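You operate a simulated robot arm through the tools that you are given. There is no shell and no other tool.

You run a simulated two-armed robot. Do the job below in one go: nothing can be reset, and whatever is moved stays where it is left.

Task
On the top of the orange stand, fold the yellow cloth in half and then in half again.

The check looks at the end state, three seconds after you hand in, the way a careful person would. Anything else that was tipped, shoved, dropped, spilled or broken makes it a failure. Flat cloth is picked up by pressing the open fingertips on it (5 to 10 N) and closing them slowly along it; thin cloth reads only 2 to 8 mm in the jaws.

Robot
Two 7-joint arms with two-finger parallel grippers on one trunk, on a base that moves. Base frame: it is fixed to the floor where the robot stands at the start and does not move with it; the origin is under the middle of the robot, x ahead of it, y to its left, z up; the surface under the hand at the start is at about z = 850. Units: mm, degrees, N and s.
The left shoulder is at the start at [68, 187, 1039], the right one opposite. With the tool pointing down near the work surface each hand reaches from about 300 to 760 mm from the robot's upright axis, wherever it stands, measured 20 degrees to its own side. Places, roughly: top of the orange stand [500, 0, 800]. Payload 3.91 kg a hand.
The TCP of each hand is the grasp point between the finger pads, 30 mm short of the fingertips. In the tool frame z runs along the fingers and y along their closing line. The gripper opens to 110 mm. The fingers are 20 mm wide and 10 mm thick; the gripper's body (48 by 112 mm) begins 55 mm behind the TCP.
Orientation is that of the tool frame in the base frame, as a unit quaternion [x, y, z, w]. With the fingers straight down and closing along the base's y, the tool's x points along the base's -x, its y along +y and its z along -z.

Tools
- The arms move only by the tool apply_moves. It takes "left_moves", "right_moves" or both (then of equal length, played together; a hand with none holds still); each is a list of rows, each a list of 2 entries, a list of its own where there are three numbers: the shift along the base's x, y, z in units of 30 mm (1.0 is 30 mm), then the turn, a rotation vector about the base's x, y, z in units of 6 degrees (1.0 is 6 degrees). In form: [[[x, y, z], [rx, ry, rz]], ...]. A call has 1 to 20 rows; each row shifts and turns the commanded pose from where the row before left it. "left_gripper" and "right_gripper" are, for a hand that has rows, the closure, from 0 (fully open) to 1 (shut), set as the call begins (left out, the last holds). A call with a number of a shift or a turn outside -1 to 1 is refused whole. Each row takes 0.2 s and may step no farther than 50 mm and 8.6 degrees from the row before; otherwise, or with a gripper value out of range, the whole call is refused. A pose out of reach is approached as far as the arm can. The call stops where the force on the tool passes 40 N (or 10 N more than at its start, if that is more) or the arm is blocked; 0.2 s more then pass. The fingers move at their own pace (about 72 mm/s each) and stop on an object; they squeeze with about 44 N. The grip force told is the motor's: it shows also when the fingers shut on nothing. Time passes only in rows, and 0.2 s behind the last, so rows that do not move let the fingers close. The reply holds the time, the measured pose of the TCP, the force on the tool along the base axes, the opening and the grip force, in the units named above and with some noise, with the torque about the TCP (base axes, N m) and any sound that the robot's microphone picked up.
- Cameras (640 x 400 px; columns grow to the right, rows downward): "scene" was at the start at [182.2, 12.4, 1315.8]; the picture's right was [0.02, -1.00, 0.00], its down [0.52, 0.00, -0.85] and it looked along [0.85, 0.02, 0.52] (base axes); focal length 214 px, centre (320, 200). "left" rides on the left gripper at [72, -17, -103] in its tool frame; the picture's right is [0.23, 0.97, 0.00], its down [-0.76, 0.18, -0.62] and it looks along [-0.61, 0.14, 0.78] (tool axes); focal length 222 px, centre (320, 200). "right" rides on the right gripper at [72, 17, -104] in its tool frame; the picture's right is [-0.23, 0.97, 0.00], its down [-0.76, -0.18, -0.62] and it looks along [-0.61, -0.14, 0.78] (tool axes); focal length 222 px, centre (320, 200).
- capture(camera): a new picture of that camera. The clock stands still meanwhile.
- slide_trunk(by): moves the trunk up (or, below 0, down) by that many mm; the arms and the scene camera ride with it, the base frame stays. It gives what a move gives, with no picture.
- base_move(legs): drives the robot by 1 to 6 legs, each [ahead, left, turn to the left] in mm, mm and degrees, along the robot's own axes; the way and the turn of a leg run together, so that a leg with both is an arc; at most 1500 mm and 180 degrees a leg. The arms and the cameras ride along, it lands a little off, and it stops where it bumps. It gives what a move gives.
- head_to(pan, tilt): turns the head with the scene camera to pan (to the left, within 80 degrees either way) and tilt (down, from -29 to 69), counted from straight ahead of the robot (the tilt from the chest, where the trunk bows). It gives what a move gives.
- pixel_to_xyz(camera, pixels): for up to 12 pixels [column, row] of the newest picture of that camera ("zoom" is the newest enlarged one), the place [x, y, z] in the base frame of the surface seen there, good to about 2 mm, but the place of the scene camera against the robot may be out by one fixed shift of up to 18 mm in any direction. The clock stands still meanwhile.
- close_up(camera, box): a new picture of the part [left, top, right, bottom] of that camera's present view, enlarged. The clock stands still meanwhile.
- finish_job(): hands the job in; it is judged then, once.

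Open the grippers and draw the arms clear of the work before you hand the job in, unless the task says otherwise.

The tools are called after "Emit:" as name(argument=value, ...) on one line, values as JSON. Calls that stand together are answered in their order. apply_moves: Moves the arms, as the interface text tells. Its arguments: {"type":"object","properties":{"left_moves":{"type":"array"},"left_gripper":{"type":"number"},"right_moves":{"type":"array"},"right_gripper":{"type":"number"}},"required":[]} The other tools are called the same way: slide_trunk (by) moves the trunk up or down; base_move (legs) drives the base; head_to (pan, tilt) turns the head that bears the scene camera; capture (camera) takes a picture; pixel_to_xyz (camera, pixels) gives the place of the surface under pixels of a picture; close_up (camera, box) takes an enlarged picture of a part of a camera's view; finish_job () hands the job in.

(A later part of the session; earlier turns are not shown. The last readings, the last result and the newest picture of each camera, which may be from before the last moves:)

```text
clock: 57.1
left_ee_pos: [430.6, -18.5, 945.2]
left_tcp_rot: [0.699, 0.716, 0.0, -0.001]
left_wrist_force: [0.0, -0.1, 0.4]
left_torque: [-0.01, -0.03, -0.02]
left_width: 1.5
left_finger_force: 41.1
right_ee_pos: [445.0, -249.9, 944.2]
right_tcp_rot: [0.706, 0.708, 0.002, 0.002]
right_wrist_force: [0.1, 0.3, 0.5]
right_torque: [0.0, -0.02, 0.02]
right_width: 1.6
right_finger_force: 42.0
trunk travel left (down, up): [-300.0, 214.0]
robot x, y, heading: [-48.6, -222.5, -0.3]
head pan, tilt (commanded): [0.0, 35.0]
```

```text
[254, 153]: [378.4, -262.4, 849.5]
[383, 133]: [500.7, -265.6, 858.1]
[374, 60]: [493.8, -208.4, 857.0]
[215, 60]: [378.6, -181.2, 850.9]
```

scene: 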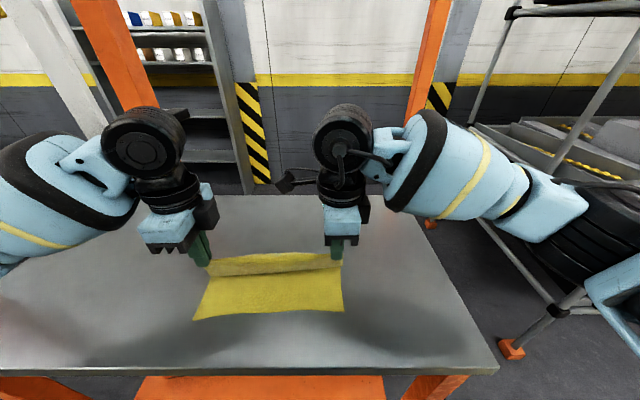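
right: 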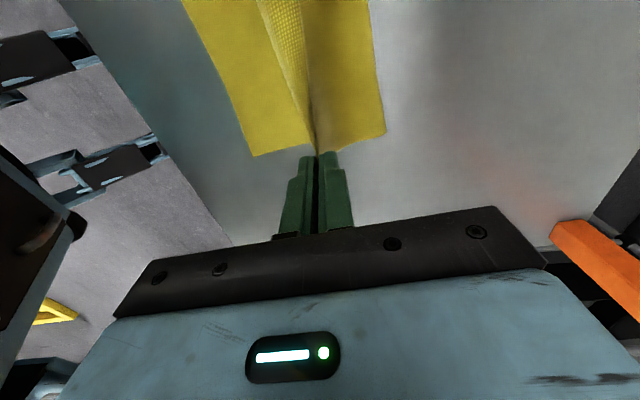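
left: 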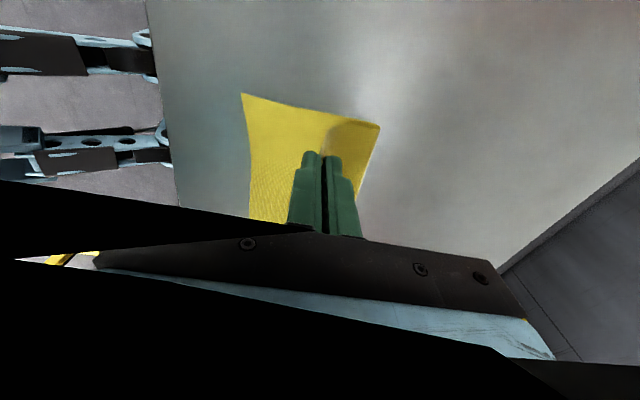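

The bottom layer sits 13 mm further out than before (near corners now (362,-8) and (378,-262)), so the grip lines should end at x≈370 left and x≈390 right. I lay the edge down there.

Emit:
apply_moves(left_moves=[[[-0.5, -0.02, -0.2], [0, 0, 0]], [[-0.467, -0.02, -0.333], [0, 0, 0]], [[-0.4, 0, -0.433], [0, 0, 0]], [[-0.333, 0, -0.467], [0, 0, 0]], [[-0.2, 0, -0.4], [0, 0, 0]], [[-0.12, 0, -0.15], [0, 0, 0]], [[0, 0, 0], [0, 0, 0]]], right_moves=[[[-0.467, 0, -0.2], [0, 0, 0]], [[-0.433, 0, -0.333], [0, 0, 0]], [[-0.367, 0, -0.433], [0, 0, 0]], [[-0.3, 0, -0.467], [0, 0, 0]], [[-0.167, 0, -0.4], [0, 0, 0]], [[-0.1, 0, -0.12], [0, 0, 0]], [[0, 0, 0], [0, 0, 0]]])

Emit:
capture(camera="scene")

Emit:
capture(camera="right")

Emit:
capture(camera="left")

```text
clock: 58.7
left_ee_pos: [370.3, -20.0, 883.1]
left_tcp_rot: [0.7, 0.715, -0.001, -0.003]
left_wrist_force: [1.0, -0.9, 0.6]
left_torque: [0.0, 0.03, -0.02]
left_width: 1.7
left_finger_force: 41.4
right_ee_pos: [389.8, -250.7, 884.0]
right_tcp_rot: [0.706, 0.708, 0.002, 0.001]
right_wrist_force: [-0.2, 0.1, 0.2]
right_torque: [0.02, -0.03, -0.04]
right_width: 1.6
right_finger_force: 41.3
trunk travel left (down, up): [-300.0, 214.0]
robot x, y, heading: [-49.7, -224.7, -0.1]
head pan, tilt (commanded): [0.0, 35.0]
```

```text
taken
```

scene: 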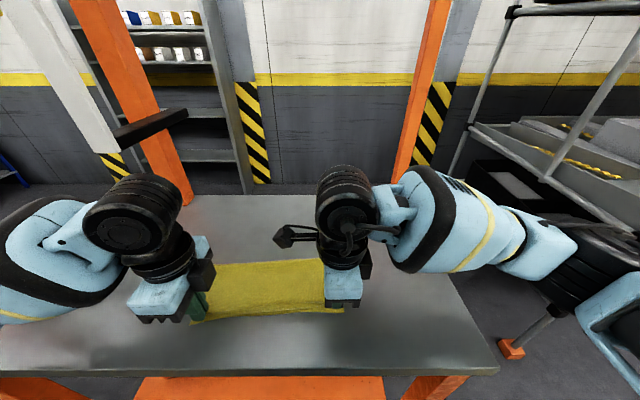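

```text
taken
```

right: 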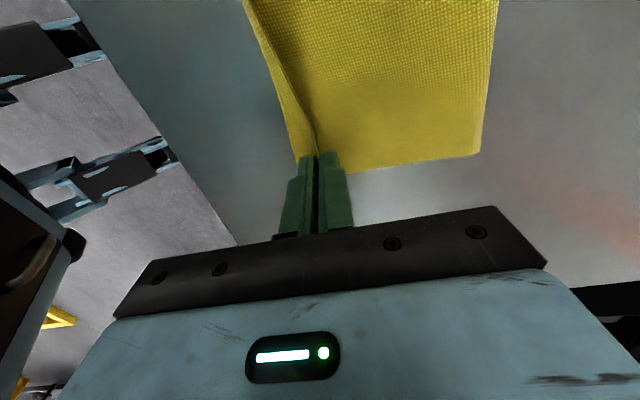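

```text
taken
```

left: 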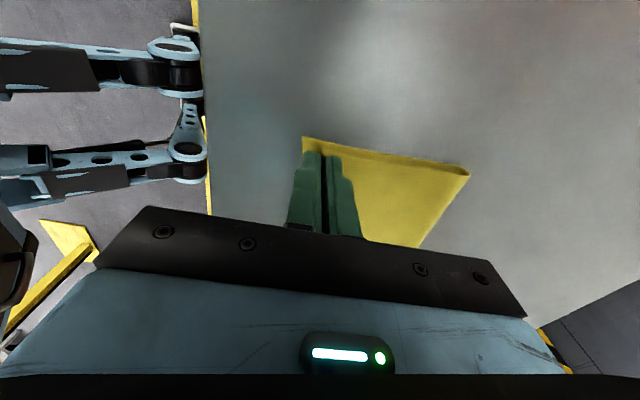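

The fold is laid down; I look closer at both corners to check the alignment before releasing.

Emit:
close_up(camera="left", box=[240, 110, 480, 260])

Emit:
close_up(camera="right", box=[200, 20, 500, 208])

Emit:
pixel_to_xyz(camera="left", pixels=[[304, 138], [301, 148], [466, 175], [420, 240]])

Emit:
pixel_to_xyz(camera="right", pixels=[[297, 148], [280, 95], [258, 40], [480, 152], [493, 20], [400, 163]])

```text
2.67 times, centred on (360, 185) of left
```

zoom: 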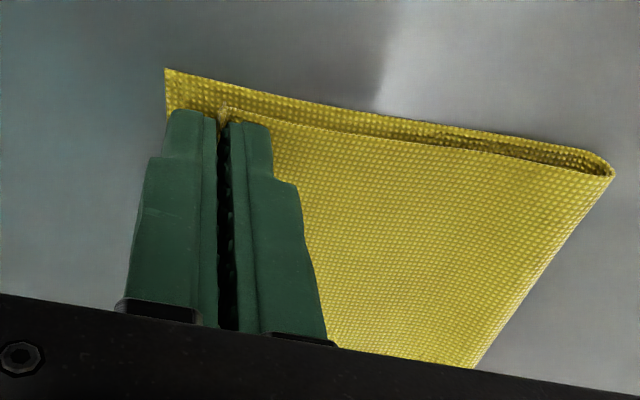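

```text
2.13 times, centred on (350, 114) of right
```

zoom: 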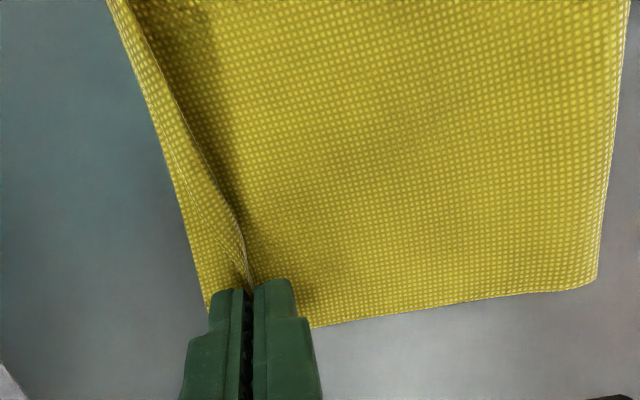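

```text
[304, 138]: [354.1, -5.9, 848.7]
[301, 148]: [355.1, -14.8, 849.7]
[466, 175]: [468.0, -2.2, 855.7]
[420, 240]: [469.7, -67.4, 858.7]
```

```text
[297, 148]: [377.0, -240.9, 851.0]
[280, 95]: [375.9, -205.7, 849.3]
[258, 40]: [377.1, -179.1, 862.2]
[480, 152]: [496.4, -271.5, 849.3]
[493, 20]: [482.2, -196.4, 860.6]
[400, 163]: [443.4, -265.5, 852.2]
```

The bottom-left corner is at x≈354 and the right at x≈377, so the right grip line (390) suits, but the left one (370) should come about 6 mm nearer. I slide the left there and then settle both down onto the layers.

Emit:
apply_moves(left_moves=[[[-0.1, 0, 0], [0, 0, 0]], [[-0.1, 0, 0], [0, 0, 0]], [[0, 0, -0.04], [0, 0, 0]], [[0, 0, 0], [0, 0, 0]]], right_moves=[[[-0.02, 0, 0], [0, 0, 0]], [[-0.02, 0, 0], [0, 0, 0]], [[0, 0, -0.06], [0, 0, 0]], [[0, 0, 0], [0, 0, 0]]])

Emit:
close_up(camera="left", box=[240, 110, 480, 260])

Emit:
close_up(camera="right", box=[200, 20, 500, 208])

```text
clock: 59.7
left_ee_pos: [365.4, -20.2, 881.7]
left_tcp_rot: [0.7, 0.714, -0.001, -0.001]
left_wrist_force: [1.2, -0.2, 1.0]
left_torque: [0.01, 0.01, -0.01]
left_width: 1.6
left_finger_force: 41.7
right_ee_pos: [389.0, -251.9, 881.9]
right_tcp_rot: [0.706, 0.708, 0.001, 0.001]
right_wrist_force: [0.6, 0.4, 0.9]
right_torque: [0.0, 0.0, 0.0]
right_width: 1.6
right_finger_force: 41.0
trunk travel left (down, up): [-300.0, 214.0]
robot x, y, heading: [-52.6, -222.9, -0.3]
head pan, tilt (commanded): [0.0, 35.0]
```

```text
2.67 times, centred on (360, 185) of left
```

zoom: 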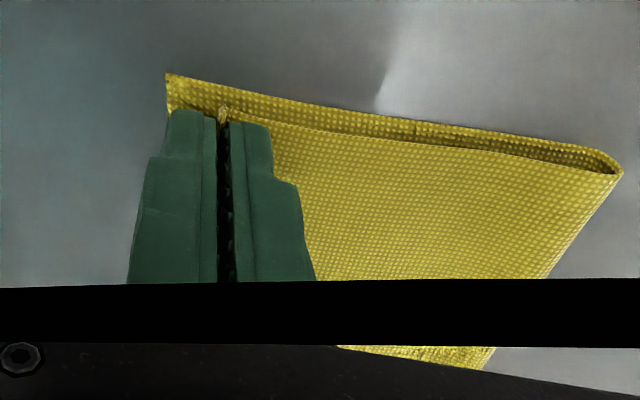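

```text
2.13 times, centred on (350, 114) of right
```

zoom: 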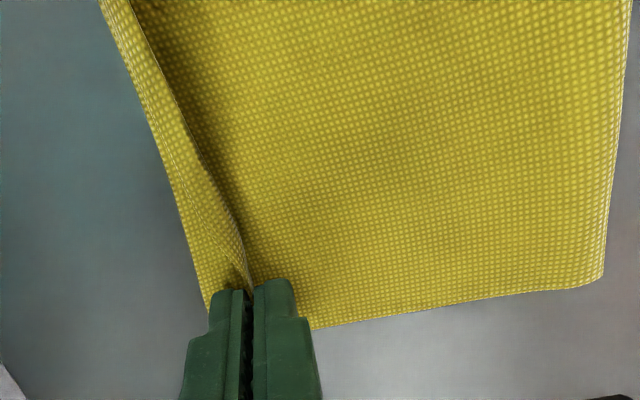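

The left fingers dragged the bottom layer along with them, so that shift changed nothing relative. I lift the left 6 mm, move it 5 mm nearer and set it down again so that only the top layer moves.

Emit:
apply_moves(left_moves=[[[0, 0, 0.2], [0, 0, 0]], [[-0.17, 0, 0], [0, 0, 0]], [[0, 0, -0.1], [0, 0, 0]], [[0, 0, -0.08], [0, 0, 0]], [[0, 0, 0], [0, 0, 0]]])

Emit:
capture(camera="left")

Emit:
close_up(camera="left", box=[240, 110, 480, 260])

Emit:
pixel_to_xyz(camera="left", pixels=[[304, 139], [302, 148], [467, 175]])

```text
clock: 60.9
left_ee_pos: [359.3, -20.5, 881.7]
left_tcp_rot: [0.699, 0.715, -0.001, -0.001]
left_wrist_force: [0.4, 0.3, 1.3]
left_torque: [0.03, 0.0, 0.01]
left_width: 1.5
left_finger_force: 41.7
right_ee_pos: [389.8, -251.0, 882.6]
right_tcp_rot: [0.706, 0.708, 0.002, 0.0]
right_wrist_force: [-0.5, -0.2, 0.8]
right_torque: [0.01, -0.04, 0.02]
right_width: 1.5
right_finger_force: 41.9
trunk travel left (down, up): [-300.0, 214.0]
robot x, y, heading: [-52.1, -220.8, -0.2]
head pan, tilt (commanded): [0.0, 35.0]
```

```text
taken
```

left: 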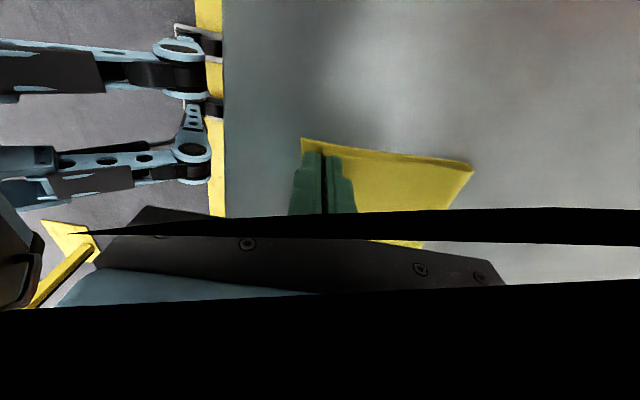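

```text
2.67 times, centred on (360, 185) of left
```

zoom: 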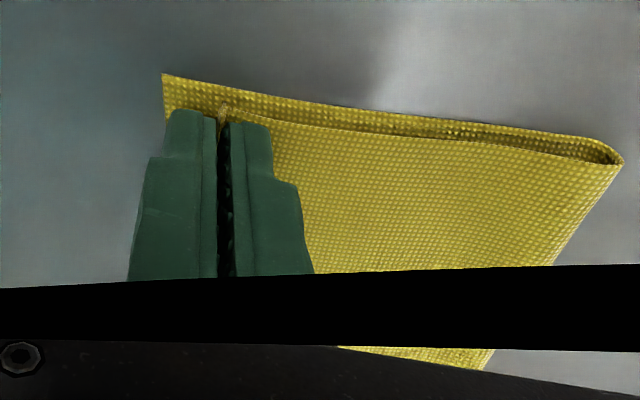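

```text
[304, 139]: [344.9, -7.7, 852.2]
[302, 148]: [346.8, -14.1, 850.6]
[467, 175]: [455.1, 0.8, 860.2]
```

Everything on the left moves together (corner at (345,-8), crease near x≈455), so grip line and edge are now about 14 mm apart, matching the gripped strip. I open both jaws a little to let the strip drop.

Emit:
apply_moves(left_moves=[[[0, 0, 0.03], [0, 0, 0]], [[0, 0, 0], [0, 0, 0]]], right_moves=[[[0, 0, 0.03], [0, 0, 0]], [[0, 0, 0], [0, 0, 0]]], left_gripper=0.9, right_gripper=0.9)

Emit:
close_up(camera="left", box=[240, 110, 480, 260])

Emit:
close_up(camera="right", box=[200, 20, 500, 208])

```text
clock: 61.5
left_ee_pos: [360.0, -21.1, 883.8]
left_tcp_rot: [0.7, 0.715, -0.002, -0.002]
left_wrist_force: [0.7, 0.4, 0.0]
left_torque: [-0.01, -0.04, 0.01]
left_width: 11.2
left_finger_force: 0.0
right_ee_pos: [389.6, -251.2, 882.5]
right_tcp_rot: [0.706, 0.709, 0.001, 0.001]
right_wrist_force: [0.5, 0.5, 0.0]
right_torque: [-0.03, 0.0, 0.02]
right_width: 11.1
right_finger_force: 0.0
trunk travel left (down, up): [-300.0, 214.0]
robot x, y, heading: [-52.8, -220.3, -0.2]
head pan, tilt (commanded): [0.0, 35.0]
```

```text
2.67 times, centred on (360, 185) of left
```

zoom: 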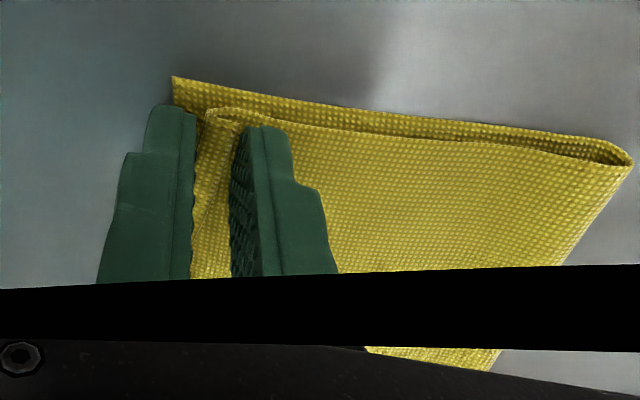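

```text
2.13 times, centred on (350, 114) of right
```

zoom: 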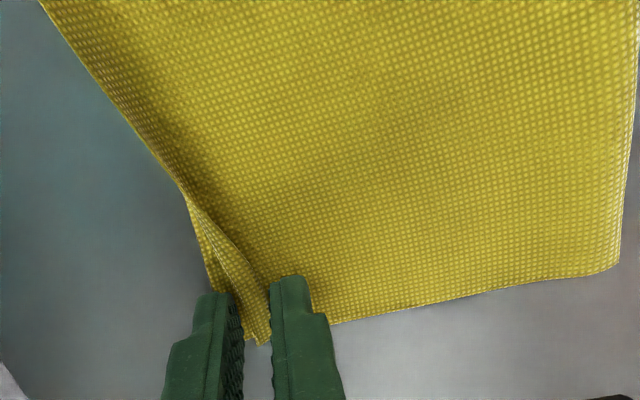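

The strips stand free between the jaws. I open a bit more and lift straight up slowly, then look.

Emit:
apply_moves(left_moves=[[[0, 0, 0.05], [0, 0, 0]], [[0, 0, 0.1], [0, 0, 0]], [[0, 0, 0.2], [0, 0, 0]], [[0, 0, 0.4], [0, 0, 0]], [[0, 0, 0.5], [0, 0, 0]]], right_moves=[[[0, 0, 0.05], [0, 0, 0]], [[0, 0, 0.1], [0, 0, 0]], [[0, 0, 0.2], [0, 0, 0]], [[0, 0, 0.4], [0, 0, 0]], [[0, 0, 0.5], [0, 0, 0]]], left_gripper=0.82, right_gripper=0.82)

Emit:
capture(camera="left")

Emit:
capture(camera="right")

Emit:
capture(camera="scene")

```text
clock: 62.7
left_ee_pos: [360.6, -21.0, 921.8]
left_tcp_rot: [0.7, 0.714, -0.001, -0.002]
left_wrist_force: [-0.4, 0.4, 0.5]
left_torque: [-0.03, -0.01, 0.02]
left_width: 19.8
left_finger_force: 0.2
right_ee_pos: [388.3, -249.6, 920.5]
right_tcp_rot: [0.706, 0.708, 0.001, 0.002]
right_wrist_force: [-1.0, 0.3, 0.6]
right_torque: [-0.01, -0.02, -0.01]
right_width: 19.8
right_finger_force: 0.1
trunk travel left (down, up): [-300.0, 214.0]
robot x, y, heading: [-48.1, -222.8, -0.2]
head pan, tilt (commanded): [0.0, 35.0]
```

```text
taken
```

left: 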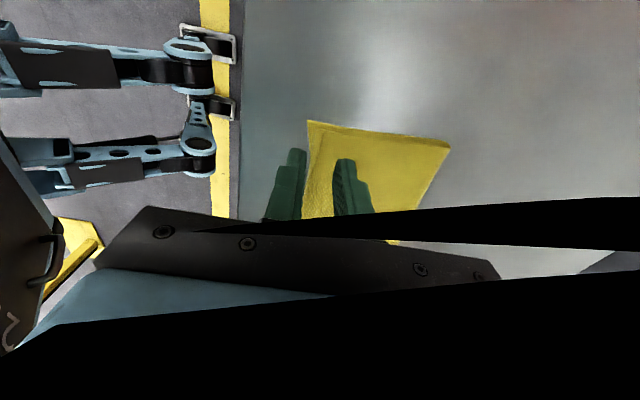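

```text
taken
```

right: 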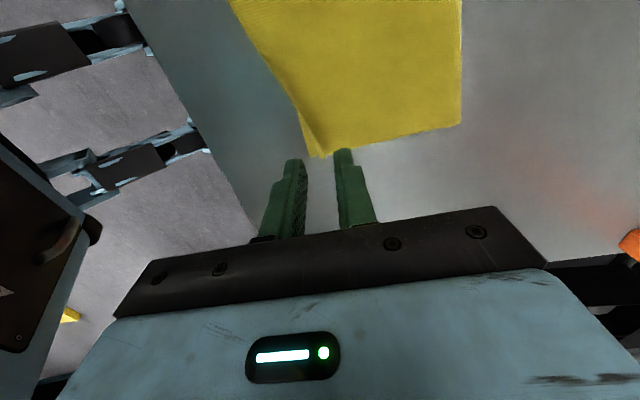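

```text
taken
```

scene: 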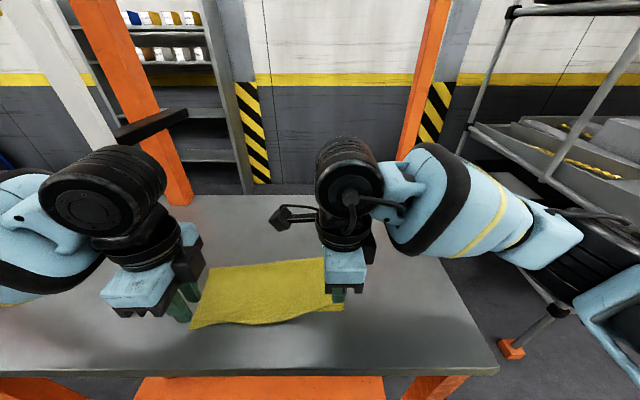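

Both jaws are free and the cloth is folded once. I draw the hands up and outward to see the result.

Emit:
apply_moves(left_moves=[[[0, 0.3, 0.5], [0, 0, 0]], [[0, 0.9, 0.4], [0, 0, 0]], [[0, 0.9, 0.2], [0, 0, 0]], [[0, 0.9, 0], [0, 0, 0]], [[0, 0, 0], [0, 0, 0]]], right_moves=[[[0, -0.3, 0.5], [0, 0, 0]], [[0, -0.9, 0.4], [0, 0, 0]], [[0, -0.9, 0.2], [0, 0, 0]], [[0, -0.9, 0], [0, 0, 0]], [[0, 0, 0], [0, 0, 0]]])

Emit:
capture(camera="scene")

Emit:
close_up(camera="scene", box=[160, 220, 400, 370])

Emit:
capture(camera="right")

Emit:
capture(camera="left")

```text
clock: 63.9
left_ee_pos: [358.6, 68.6, 953.3]
left_tcp_rot: [0.7, 0.714, -0.002, -0.002]
left_wrist_force: [0.5, -0.5, -0.1]
left_torque: [-0.01, -0.01, 0.01]
left_width: 19.7
left_finger_force: 0.1
right_ee_pos: [390.5, -340.0, 952.9]
right_tcp_rot: [0.706, 0.708, 0.001, 0.001]
right_wrist_force: [-0.4, -0.1, 0.4]
right_torque: [0.02, 0.01, -0.02]
right_width: 20.2
right_finger_force: 0.1
trunk travel left (down, up): [-300.0, 214.0]
robot x, y, heading: [-48.1, -219.6, 0.0]
head pan, tilt (commanded): [0.0, 35.0]
```

```text
taken
```

scene: 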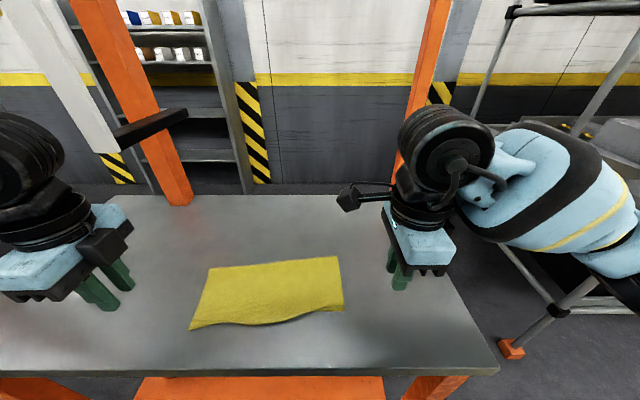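

```text
2.67 times, centred on (280, 295) of scene
```

zoom: 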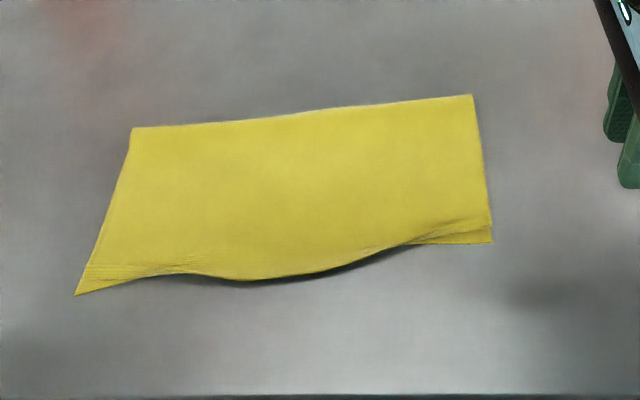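

```text
taken
```

right: 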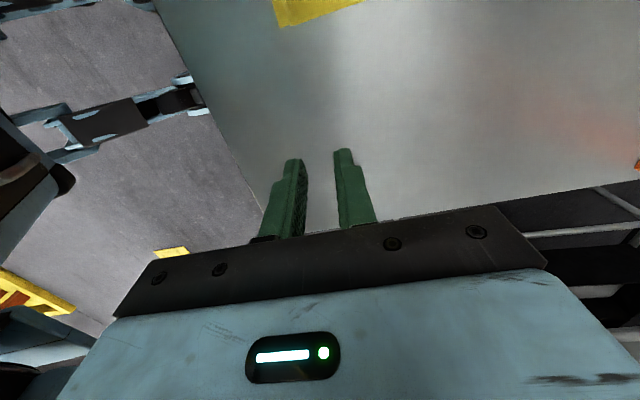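

```text
taken
```

left: 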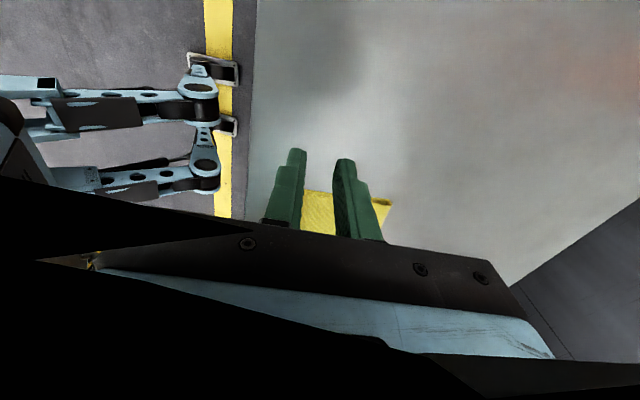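

The first fold lies well: left corners coincide at zoom (77,293), at the right the top layer ends slightly short at (490,225) versus (492,242). I measure the outline.

Emit:
pixel_to_xyz(camera="zoom", pixels=[[80, 291], [490, 240], [487, 222], [240, 277], [345, 262], [134, 131], [468, 98], [300, 113], [160, 270], [420, 238], [100, 240], [482, 170]])

```text
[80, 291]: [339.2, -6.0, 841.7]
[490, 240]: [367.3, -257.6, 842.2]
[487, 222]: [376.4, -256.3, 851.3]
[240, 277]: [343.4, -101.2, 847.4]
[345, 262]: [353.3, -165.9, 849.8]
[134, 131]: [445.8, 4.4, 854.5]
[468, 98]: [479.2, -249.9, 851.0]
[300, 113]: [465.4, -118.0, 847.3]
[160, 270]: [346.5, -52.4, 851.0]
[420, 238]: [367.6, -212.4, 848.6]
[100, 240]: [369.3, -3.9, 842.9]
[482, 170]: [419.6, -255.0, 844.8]
```

The single fold is about 253 × 110 mm, turned some 6°, with corners near (347,-8), (375,-260), (454,2), (487,-252) after correcting the camera shift. For the second fold I'll use the left hand on the left edge's middle (400,-3), so I turn its jaws to close across that edge, and move the right hand well out to the right.

Emit:
apply_moves(left_moves=[[[0.1, 0, 0], [0, 0, 1]], [[0.1, 0, 0], [0, 0, 1]], [[0.1, 0, 0], [0, 0, 1]], [[0.1, 0, 0], [0, 0, 1]], [[0.1, 0, 0], [0, 0, 1]], [[0.1, 0, 0], [0, 0, 1]], [[0.1, 0, 0], [0, 0, 1]], [[0.1, 0, 0], [0, 0, 1]], [[0.1, 0, 0], [0, 0, 1]], [[0.1, 0, 0], [0, 0, 1]], [[0.1, 0, 0], [0, 0, 1]], [[0.1, 0, 0], [0, 0, 1]], [[0.1, 0, 0], [0, 0, 1]], [[0, 0, 0], [0, 0, 1]], [[0, 0, 0], [0, 0, 1]], [[0, 0, 0], [0, 0, 0.7]]], right_moves=[[[-0.1, -0.8, 0.1], [0, 0, 0]], [[-0.1, -0.8, 0.1], [0, 0, 0]], [[-0.1, -0.8, 0.1], [0, 0, 0]], [[-0.1, -0.8, 0.1], [0, 0, 0]], [[-0.1, -0.8, 0.1], [0, 0, 0]], [[0, 0, 0], [0, 0, 0]], [[0, 0, 0], [0, 0, 0]], [[0, 0, 0], [0, 0, 0]], [[0, 0, 0], [0, 0, 0]], [[0, 0, 0], [0, 0, 0]], [[0, 0, 0], [0, 0, 0]], [[0, 0, 0], [0, 0, 0]], [[0, 0, 0], [0, 0, 0]], [[0, 0, 0], [0, 0, 0]], [[0, 0, 0], [0, 0, 0]], [[0, 0, 0], [0, 0, 0]]], left_gripper=0.65)

Emit:
capture(camera="left")

Emit:
capture(camera="scene")

```text
clock: 67.3
left_ee_pos: [399.0, 69.1, 953.5]
left_tcp_rot: [-0.047, 0.999, -0.003, -0.001]
left_wrist_force: [-0.5, -0.8, -0.8]
left_torque: [0.01, -0.01, 0.0]
left_width: 38.2
left_finger_force: 0.0
right_ee_pos: [374.7, -459.6, 968.5]
right_tcp_rot: [0.706, 0.708, 0.002, 0.001]
right_wrist_force: [0.0, 0.1, 0.5]
right_torque: [-0.02, -0.01, 0.03]
right_width: 19.9
right_finger_force: 0.2
trunk travel left (down, up): [-300.0, 214.0]
robot x, y, heading: [-51.3, -219.8, -0.4]
head pan, tilt (commanded): [0.0, 35.0]
```

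```text
taken
```

left: 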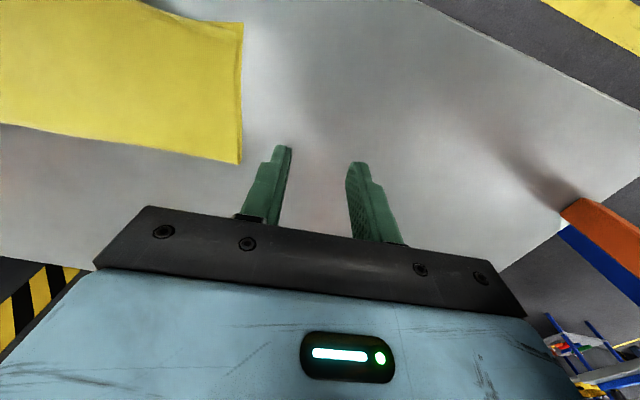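

```text
taken
```

scene: 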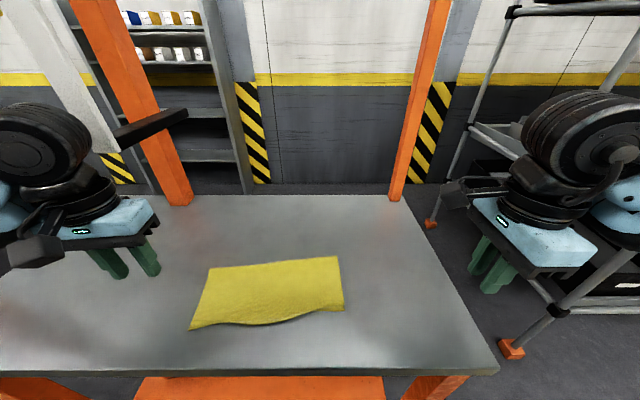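

The left camera clearly shows the left edge from (242,22) to (241,163). I zoom in and measure it.

Emit:
close_up(camera="left", box=[120, 0, 360, 190])

Emit:
pixel_to_xyz(camera="left", pixels=[[241, 24], [236, 24], [241, 60], [241, 95], [240, 130], [240, 160], [180, 152], [100, 139], [20, 127], [160, 12], [230, 95], [200, 80]])

```text
2.11 times, centred on (240, 95) of left
```

zoom: 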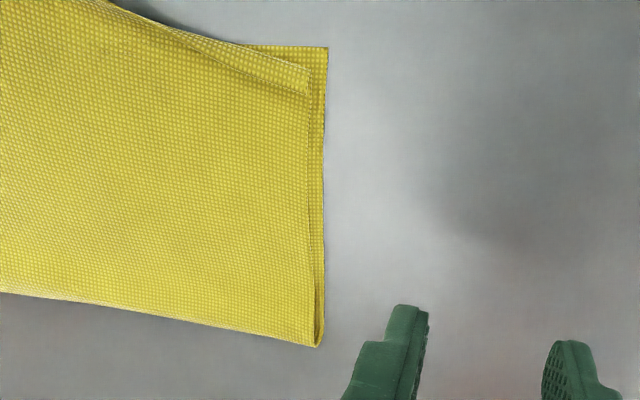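

```text
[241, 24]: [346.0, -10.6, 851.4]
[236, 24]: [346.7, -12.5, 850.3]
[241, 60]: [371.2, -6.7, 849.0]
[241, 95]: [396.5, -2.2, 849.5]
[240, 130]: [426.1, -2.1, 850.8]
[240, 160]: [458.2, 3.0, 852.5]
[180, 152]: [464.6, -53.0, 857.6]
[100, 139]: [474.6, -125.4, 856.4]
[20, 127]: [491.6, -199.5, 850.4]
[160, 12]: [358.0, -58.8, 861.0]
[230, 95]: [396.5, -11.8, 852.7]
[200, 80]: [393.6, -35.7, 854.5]
```

The bottom layer's left edge runs through (397,-2) with the top layer about 8 mm inside it. I bring the left jaws over the edge's middle, tilted 3° so the outer finger is slightly lower, and stop just above the table.

Emit:
apply_moves(left_moves=[[[0.05, -0.5, -0.3], [0, 0, 0]], [[0.05, -0.5, -0.4], [0, 0, 0]], [[0, -0.5, -0.4], [-0.25, 0, 0]], [[0, -0.5, -0.4], [-0.25, 0, 0]], [[0, -0.4, -0.4], [0, 0, 0]], [[0, 0, -0.2], [0, 0, 0]], [[0, 0, 0], [0, 0, 0]]])

Emit:
capture(camera="left")

Emit:
close_up(camera="left", box=[200, 60, 440, 240])

```text
clock: 68.9
left_ee_pos: [401.2, -2.4, 891.0]
left_tcp_rot: [-0.047, 0.998, -0.029, -0.002]
left_wrist_force: [-0.5, 0.8, -1.2]
left_torque: [0.02, 0.01, 0.02]
left_width: 38.5
left_finger_force: 0.0
right_ee_pos: [374.7, -460.3, 968.6]
right_tcp_rot: [0.706, 0.708, 0.001, 0.001]
right_wrist_force: [-0.1, 0.4, -0.4]
right_torque: [0.04, 0.02, -0.01]
right_width: 19.8
right_finger_force: 0.1
trunk travel left (down, up): [-300.0, 214.0]
robot x, y, heading: [-44.2, -219.5, 0.0]
head pan, tilt (commanded): [0.0, 35.0]
```

```text
taken
```

left: 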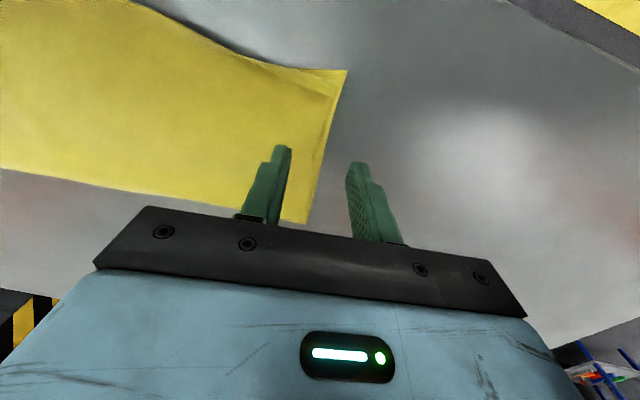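

```text
2.22 times, centred on (320, 150) of left
```

zoom: 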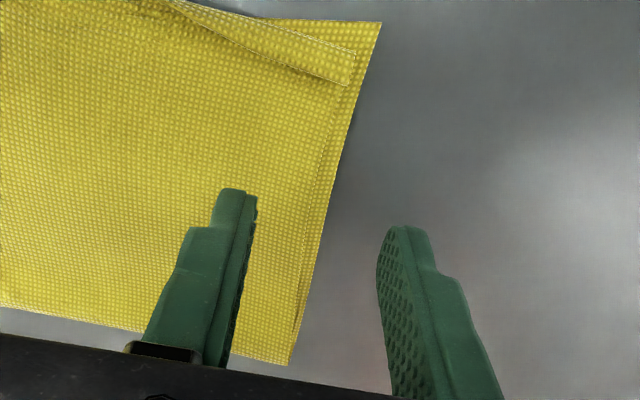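

The jaws straddle the edge with both layers about 18 and 10 mm inside. I lower until contact.

Emit:
apply_moves(left_moves=[[[0, 0, -0.1], [0, 0, 0]], [[0, 0, -0.1], [0, 0, 0]], [[0, 0, -0.08], [0, 0, 0]], [[0, 0, 0], [0, 0, 0]]])

```text
clock: 69.9
left_ee_pos: [401.6, -2.2, 881.2]
left_tcp_rot: [-0.047, 0.998, -0.029, -0.002]
left_wrist_force: [-0.2, 0.6, 0.5]
left_torque: [0.03, 0.0, 0.01]
left_width: 38.2
left_finger_force: 0.1
right_ee_pos: [375.0, -460.4, 968.3]
right_tcp_rot: [0.706, 0.708, 0.002, 0.001]
right_wrist_force: [-0.1, -0.6, -0.7]
right_torque: [0.01, -0.03, 0.0]
right_width: 19.9
right_finger_force: 0.1
trunk travel left (down, up): [-300.0, 214.0]
robot x, y, heading: [-51.2, -221.3, -0.4]
head pan, tilt (commanded): [0.0, 35.0]
```

No contact yet at 881.2, so I go down another couple of millimetres in small steps.

Emit:
apply_moves(left_moves=[[[0, 0, -0.05], [0, 0, 0]], [[0, 0, -0.03], [0, 0, 0]], [[0, 0, 0], [0, 0, 0]]])

```text
clock: 70.7
left_ee_pos: [402.5, -2.7, 881.3]
left_tcp_rot: [-0.047, 0.998, -0.029, 0.001]
left_wrist_force: [1.5, 2.8, 19.9]
left_torque: [0.63, -0.02, -0.03]
left_width: 38.8
left_finger_force: 0.7
right_ee_pos: [375.4, -460.2, 969.6]
right_tcp_rot: [0.706, 0.708, 0.001, 0.002]
right_wrist_force: [0.1, 0.2, -0.7]
right_torque: [-0.05, 0.0, -0.01]
right_width: 19.6
right_finger_force: 0.0
trunk travel left (down, up): [-300.0, 214.0]
robot x, y, heading: [-51.2, -217.2, -0.2]
head pan, tilt (commanded): [0.0, 35.0]
```

The outer finger carries the load (torque +0.63 about x), so I take back about 1° of tilt and a little height so that the inner finger also presses on the cloth.

Emit:
apply_moves(left_moves=[[[0, 0, 0.02], [0.2, 0, 0]], [[0, 0, 0], [0, 0, 0]]])

```text
clock: 71.3
left_ee_pos: [402.0, -3.3, 881.6]
left_tcp_rot: [-0.047, 0.999, -0.019, -0.001]
left_wrist_force: [2.6, -0.2, 15.2]
left_torque: [0.36, -0.09, -0.05]
left_width: 38.1
left_finger_force: 0.1
right_ee_pos: [374.1, -460.5, 969.0]
right_tcp_rot: [0.706, 0.708, 0.002, 0.002]
right_wrist_force: [-0.1, 0.1, -0.3]
right_torque: [-0.04, 0.0, 0.0]
right_width: 19.8
right_finger_force: 0.0
trunk travel left (down, up): [-300.0, 214.0]
robot x, y, heading: [-47.6, -221.2, -0.2]
head pan, tilt (commanded): [0.0, 35.0]
```

Still mostly on the outer finger; another small correction.

Emit:
apply_moves(left_moves=[[[0, 0, 0], [0.15, 0, 0]], [[0, 0, 0], [0, 0, 0]]])

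```text
clock: 71.9
left_ee_pos: [400.4, -4.3, 880.8]
left_tcp_rot: [-0.047, 0.999, -0.01, -0.001]
left_wrist_force: [0.6, -1.2, 12.7]
left_torque: [-0.29, -0.08, 0.05]
left_width: 39.1
left_finger_force: 0.3
right_ee_pos: [373.4, -460.2, 969.3]
right_tcp_rot: [0.706, 0.709, 0.001, 0.001]
right_wrist_force: [-0.4, 0.3, 0.5]
right_torque: [-0.04, 0.01, 0.03]
right_width: 19.8
right_finger_force: 0.0
trunk travel left (down, up): [-300.0, 214.0]
robot x, y, heading: [-49.0, -221.6, -0.3]
head pan, tilt (commanded): [0.0, 35.0]
```

Now the inner finger presses with about 12 N while the outer one just skims the table. I close in steps, shifting the hand inward at the same rate so the inner finger holds the cloth still and the outer one sweeps the edges up.

Emit:
apply_moves(left_moves=[[[0.01, -0.092, 0], [0, 0, 0]], [[0, 0, 0], [0, 0, 0]]], left_gripper=0.7)

Emit:
apply_moves(left_moves=[[[0.01, -0.092, 0], [0, 0, 0]], [[0, 0, 0], [0, 0, 0]]], left_gripper=0.75)

Emit:
close_up(camera="left", box=[200, 60, 440, 240])

```text
clock: 72.5
left_ee_pos: [402.0, -5.1, 881.3]
left_tcp_rot: [-0.047, 0.999, -0.011, 0.0]
left_wrist_force: [-1.3, 2.3, 13.3]
left_torque: [-0.2, -0.01, 0.02]
left_width: 32.1
left_finger_force: 0.1
right_ee_pos: [372.7, -460.8, 968.5]
right_tcp_rot: [0.706, 0.708, 0.001, 0.001]
right_wrist_force: [-0.1, 1.1, -0.3]
right_torque: [-0.01, 0.0, 0.02]
right_width: 19.6
right_finger_force: 0.0
trunk travel left (down, up): [-300.0, 214.0]
robot x, y, heading: [-51.1, -216.1, -0.2]
head pan, tilt (commanded): [0.0, 35.0]
```

```text
clock: 73.1
left_ee_pos: [402.9, -7.5, 880.5]
left_tcp_rot: [-0.048, 0.999, -0.01, 0.0]
left_wrist_force: [-0.5, 1.7, 14.5]
left_torque: [-0.11, 0.01, 0.0]
left_width: 26.2
left_finger_force: 0.0
right_ee_pos: [374.0, -459.6, 968.6]
right_tcp_rot: [0.706, 0.708, 0.001, 0.001]
right_wrist_force: [0.0, 0.0, -0.8]
right_torque: [0.0, 0.01, 0.01]
right_width: 19.5
right_finger_force: 0.0
trunk travel left (down, up): [-300.0, 214.0]
robot x, y, heading: [-49.8, -217.7, -0.2]
head pan, tilt (commanded): [0.0, 35.0]
```

```text
2.22 times, centred on (320, 150) of left
```

zoom: 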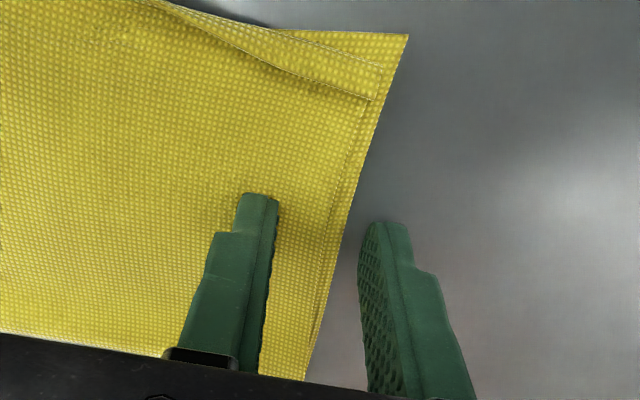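

The outer finger is closing in on the edge while the cloth stays put. I continue.

Emit:
apply_moves(left_moves=[[[0.01, -0.092, 0], [0, 0, 0]], [[0, 0, 0], [0, 0, 0]]], left_gripper=0.8)

Emit:
apply_moves(left_moves=[[[0.01, -0.092, 0], [0, 0, 0]], [[0, 0, 0], [0, 0, 0]]], left_gripper=0.85)

Emit:
close_up(camera="left", box=[200, 60, 440, 240])

```text
clock: 73.7
left_ee_pos: [402.2, -11.5, 880.7]
left_tcp_rot: [-0.047, 0.999, -0.011, -0.001]
left_wrist_force: [-0.3, 3.1, 16.1]
left_torque: [-0.12, -0.04, 0.02]
left_width: 20.8
left_finger_force: 0.0
right_ee_pos: [373.1, -461.9, 969.0]
right_tcp_rot: [0.706, 0.708, 0.002, 0.001]
right_wrist_force: [-0.7, 0.4, 0.2]
right_torque: [0.01, -0.01, -0.02]
right_width: 20.0
right_finger_force: 0.0
trunk travel left (down, up): [-300.0, 214.0]
robot x, y, heading: [-51.4, -220.0, -0.1]
head pan, tilt (commanded): [0.0, 35.0]
```

```text
clock: 74.3
left_ee_pos: [402.8, -15.4, 880.5]
left_tcp_rot: [-0.047, 0.999, -0.011, -0.001]
left_wrist_force: [-1.3, 2.2, 15.0]
left_torque: [-0.04, 0.01, 0.03]
left_width: 16.2
left_finger_force: 0.0
right_ee_pos: [373.8, -459.9, 968.4]
right_tcp_rot: [0.706, 0.709, 0.001, 0.001]
right_wrist_force: [-0.7, -0.6, -0.4]
right_torque: [0.0, -0.01, -0.01]
right_width: 19.7
right_finger_force: 0.1
trunk travel left (down, up): [-300.0, 214.0]
robot x, y, heading: [-50.2, -219.0, -0.1]
head pan, tilt (commanded): [0.0, 35.0]
```

```text
2.22 times, centred on (320, 150) of left
```

zoom: 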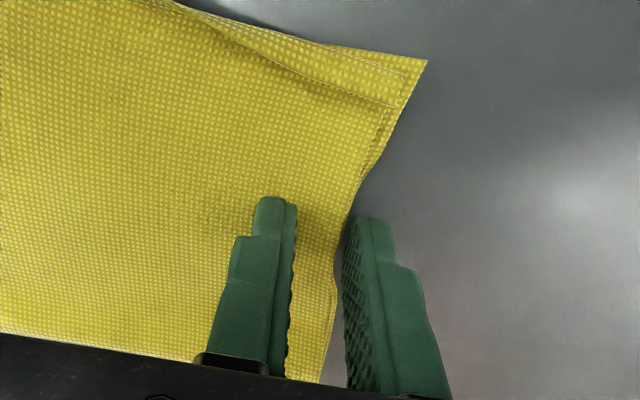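

The outer finger has met both edges and is pushing them in. I continue closing.

Emit:
apply_moves(left_moves=[[[0.01, -0.092, 0], [0, 0, 0]], [[0, 0, 0], [0, 0, 0]]], left_gripper=0.9)

Emit:
close_up(camera="left", box=[230, 90, 410, 240])

```text
clock: 74.9
left_ee_pos: [403.6, -17.6, 882.3]
left_tcp_rot: [-0.047, 0.999, -0.01, 0.0]
left_wrist_force: [-1.0, 2.3, 15.0]
left_torque: [-0.03, -0.02, -0.02]
left_width: 10.4
left_finger_force: 0.0
right_ee_pos: [373.9, -459.5, 968.9]
right_tcp_rot: [0.706, 0.708, 0.001, 0.001]
right_wrist_force: [0.4, -0.6, -0.3]
right_torque: [-0.02, -0.01, 0.01]
right_width: 19.5
right_finger_force: 0.1
trunk travel left (down, up): [-300.0, 214.0]
robot x, y, heading: [-49.5, -220.4, -0.1]
head pan, tilt (commanded): [0.0, 35.0]
```

```text
2.67 times, centred on (320, 165) of left
```

zoom: 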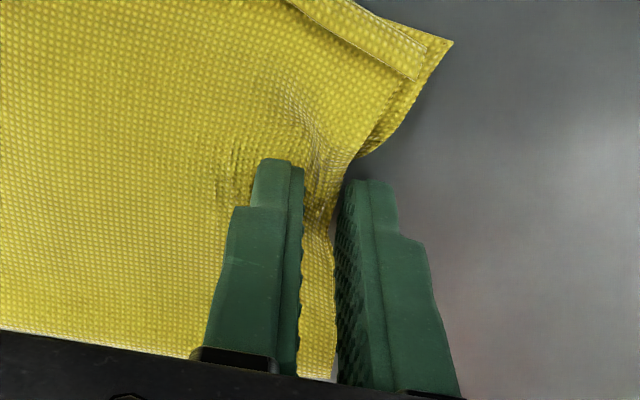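

A ridge of both layers is rising between the fingers. I close fully with two more steps.

Emit:
apply_moves(left_moves=[[[0.01, -0.08, 0], [0, 0, 0]], [[0, 0, 0], [0, 0, 0]]], left_gripper=0.94)

Emit:
apply_moves(left_moves=[[[0.01, -0.05, 0], [0, 0, 0]], [[0, 0, 0], [0, 0, 0]], [[0, 0, 0], [0, 0, 0]]], left_gripper=1)

Emit:
close_up(camera="left", box=[230, 90, 410, 240])

```text
clock: 75.5
left_ee_pos: [403.0, -19.0, 881.0]
left_tcp_rot: [-0.047, 0.999, -0.01, 0.0]
left_wrist_force: [0.3, 2.2, 14.9]
left_torque: [0.03, 0.0, -0.02]
left_width: 6.7
left_finger_force: 0.7
right_ee_pos: [373.5, -460.8, 969.0]
right_tcp_rot: [0.705, 0.709, 0.001, 0.001]
right_wrist_force: [0.0, 0.2, -0.6]
right_torque: [-0.01, -0.01, 0.01]
right_width: 19.8
right_finger_force: 0.1
trunk travel left (down, up): [-300.0, 214.0]
robot x, y, heading: [-50.5, -219.0, -0.0]
head pan, tilt (commanded): [0.0, 35.0]
```

```text
clock: 76.3
left_ee_pos: [404.3, -21.0, 881.1]
left_tcp_rot: [-0.046, 0.999, -0.011, -0.001]
left_wrist_force: [0.2, 3.2, 15.9]
left_torque: [0.01, -0.08, 0.04]
left_width: 2.0
left_finger_force: 42.0
right_ee_pos: [373.9, -460.2, 969.2]
right_tcp_rot: [0.706, 0.708, 0.001, 0.001]
right_wrist_force: [0.5, 0.6, 0.8]
right_torque: [0.02, 0.01, 0.01]
right_width: 19.2
right_finger_force: 0.1
trunk travel left (down, up): [-300.0, 214.0]
robot x, y, heading: [-54.9, -216.1, -0.0]
head pan, tilt (commanded): [0.0, 35.0]
```

```text
2.67 times, centred on (320, 165) of left
```

zoom: 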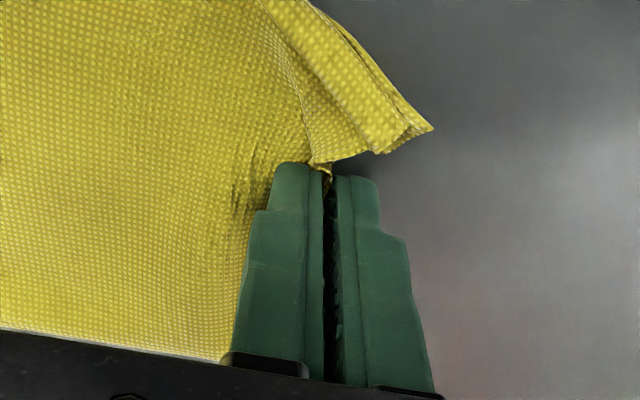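

Closed at 2.0 mm with 42 N. I lift by 25 mm to see whether both layers came along.

Emit:
apply_moves(left_moves=[[[0, -0.1, 0.25], [0, 0, 0]], [[0, -0.1, 0.3], [0, 0, 0]], [[0, -0.1, 0.3], [0, 0, 0]], [[0, 0, 0], [0, 0, 0]]])

Emit:
capture(camera="left")

Emit:
close_up(camera="scene", box=[140, 220, 380, 370])

Emit:
close_up(camera="left", box=[160, 40, 430, 240])

```text
clock: 77.3
left_ee_pos: [403.8, -30.9, 907.1]
left_tcp_rot: [-0.047, 0.999, -0.01, -0.001]
left_wrist_force: [0.5, -0.3, 0.2]
left_torque: [-0.02, 0.01, 0.0]
left_width: 1.5
left_finger_force: 42.2
right_ee_pos: [374.6, -460.2, 968.8]
right_tcp_rot: [0.706, 0.708, 0.002, 0.001]
right_wrist_force: [0.1, 0.1, -0.1]
right_torque: [-0.01, 0.01, 0.0]
right_width: 19.8
right_finger_force: 0.0
trunk travel left (down, up): [-300.0, 214.0]
robot x, y, heading: [-52.2, -223.3, -0.2]
head pan, tilt (commanded): [0.0, 35.0]
```

```text
taken
```

left: 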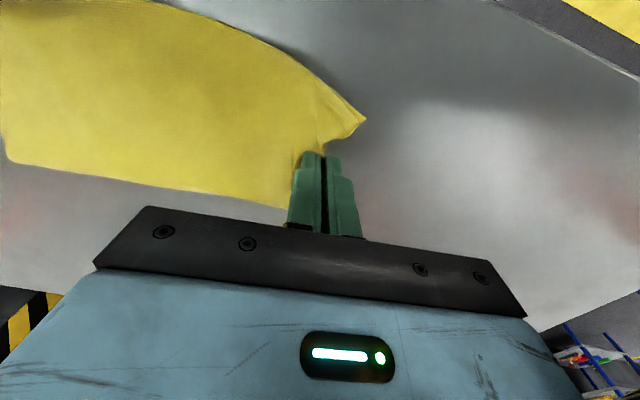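

```text
2.67 times, centred on (260, 295) of scene
```

zoom: 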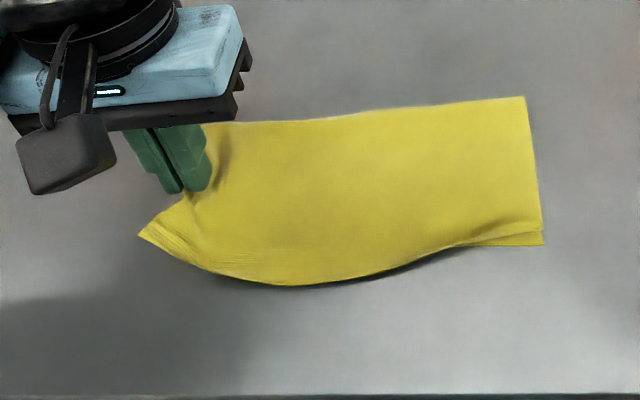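

```text
2.00 times, centred on (295, 140) of left
```

zoom: 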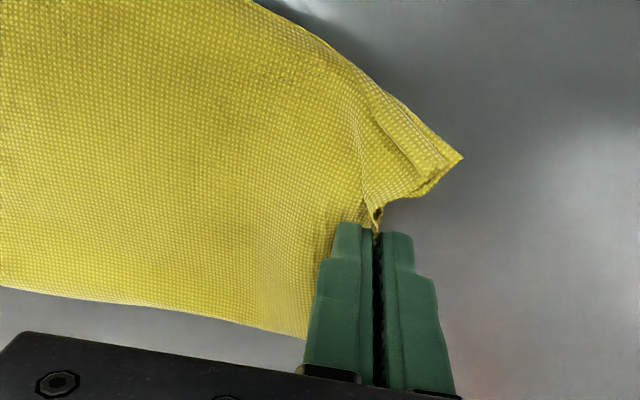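

Both layers lift together, with only the near corner curling around the jaws. I first move the right hand further out of the way.

Emit:
apply_moves(right_moves=[[[-0.4, -0.8, 0.1], [0, 0, 0]], [[-0.4, -0.8, 0.1], [0, 0, 0]], [[-0.4, -0.8, 0.1], [0, 0, 0]], [[-0.4, -0.6, 0.1], [0, 0, 0]]])

```text
clock: 78.3
left_ee_pos: [404.2, -30.9, 907.3]
left_tcp_rot: [-0.047, 0.999, -0.011, -0.001]
left_wrist_force: [-0.1, -0.2, 0.4]
left_torque: [-0.01, 0.0, 0.0]
left_width: 1.8
left_finger_force: 41.4
right_ee_pos: [325.7, -552.1, 979.7]
right_tcp_rot: [0.706, 0.708, 0.001, 0.001]
right_wrist_force: [-1.3, -0.2, 0.0]
right_torque: [0.01, -0.01, -0.03]
right_width: 19.9
right_finger_force: 0.0
trunk travel left (down, up): [-300.0, 214.0]
robot x, y, heading: [-52.5, -221.7, -0.3]
head pan, tilt (commanded): [0.0, 35.0]
```

The right hand is out at (326,-552). Now I carry the left edge over to the right in a low arc, tilting the tool progressively so the strip will lie outward on release; first ten rows, then a check.

Emit:
apply_moves(left_moves=[[[0.05, -0.4, 0.267], [0.35, 0, 0]], [[0.05, -0.467, 0.233], [0.35, 0, 0]], [[0.055, -0.5, 0.233], [0.35, 0, 0]], [[0.055, -0.533, 0.2], [0.35, 0, 0]], [[0.055, -0.533, 0.167], [0.35, 0, 0]], [[0.055, -0.533, 0.1], [0.35, 0, 0]], [[0.055, -0.533, 0.067], [0.35, 0, 0]], [[0.055, -0.533, 0], [0.35, 0, 0]], [[0.055, -0.533, -0.067], [0.35, 0, 0]], [[0.055, -0.533, -0.167], [0.35, 0, 0]]])

Emit:
capture(camera="scene")

Emit:
capture(camera="left")

```text
clock: 80.5
left_ee_pos: [419.2, -183.3, 937.2]
left_tcp_rot: [-0.047, 0.984, 0.173, 0.007]
left_wrist_force: [-0.3, -0.3, 0.9]
left_torque: [-0.05, -0.01, -0.01]
left_width: 1.8
left_finger_force: 42.0
right_ee_pos: [325.5, -551.1, 980.6]
right_tcp_rot: [0.706, 0.708, 0.002, 0.001]
right_wrist_force: [0.8, 0.4, 0.1]
right_torque: [0.01, 0.01, -0.03]
right_width: 19.7
right_finger_force: 0.0
trunk travel left (down, up): [-300.0, 214.0]
robot x, y, heading: [-49.3, -218.5, -0.2]
head pan, tilt (commanded): [0.0, 35.0]
```

```text
taken
```

scene: 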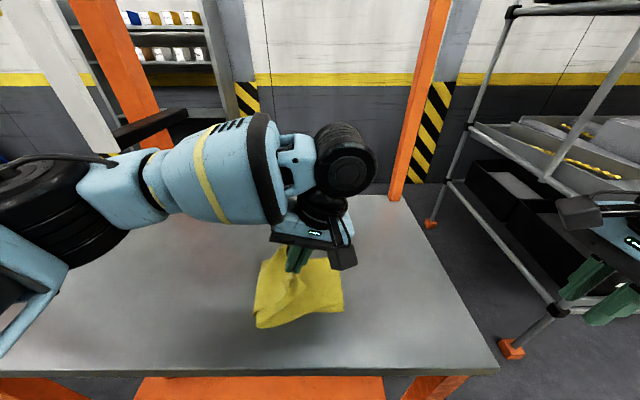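

```text
taken
```

left: 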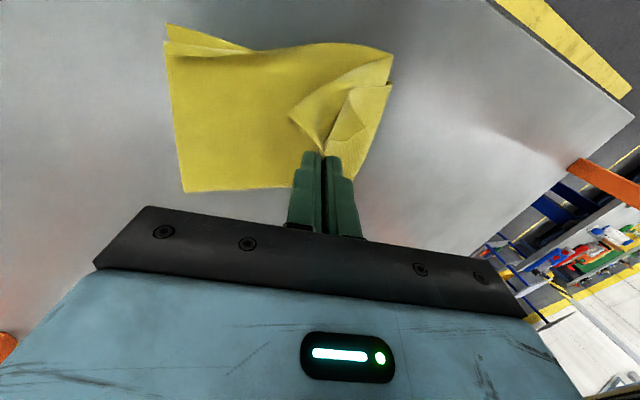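

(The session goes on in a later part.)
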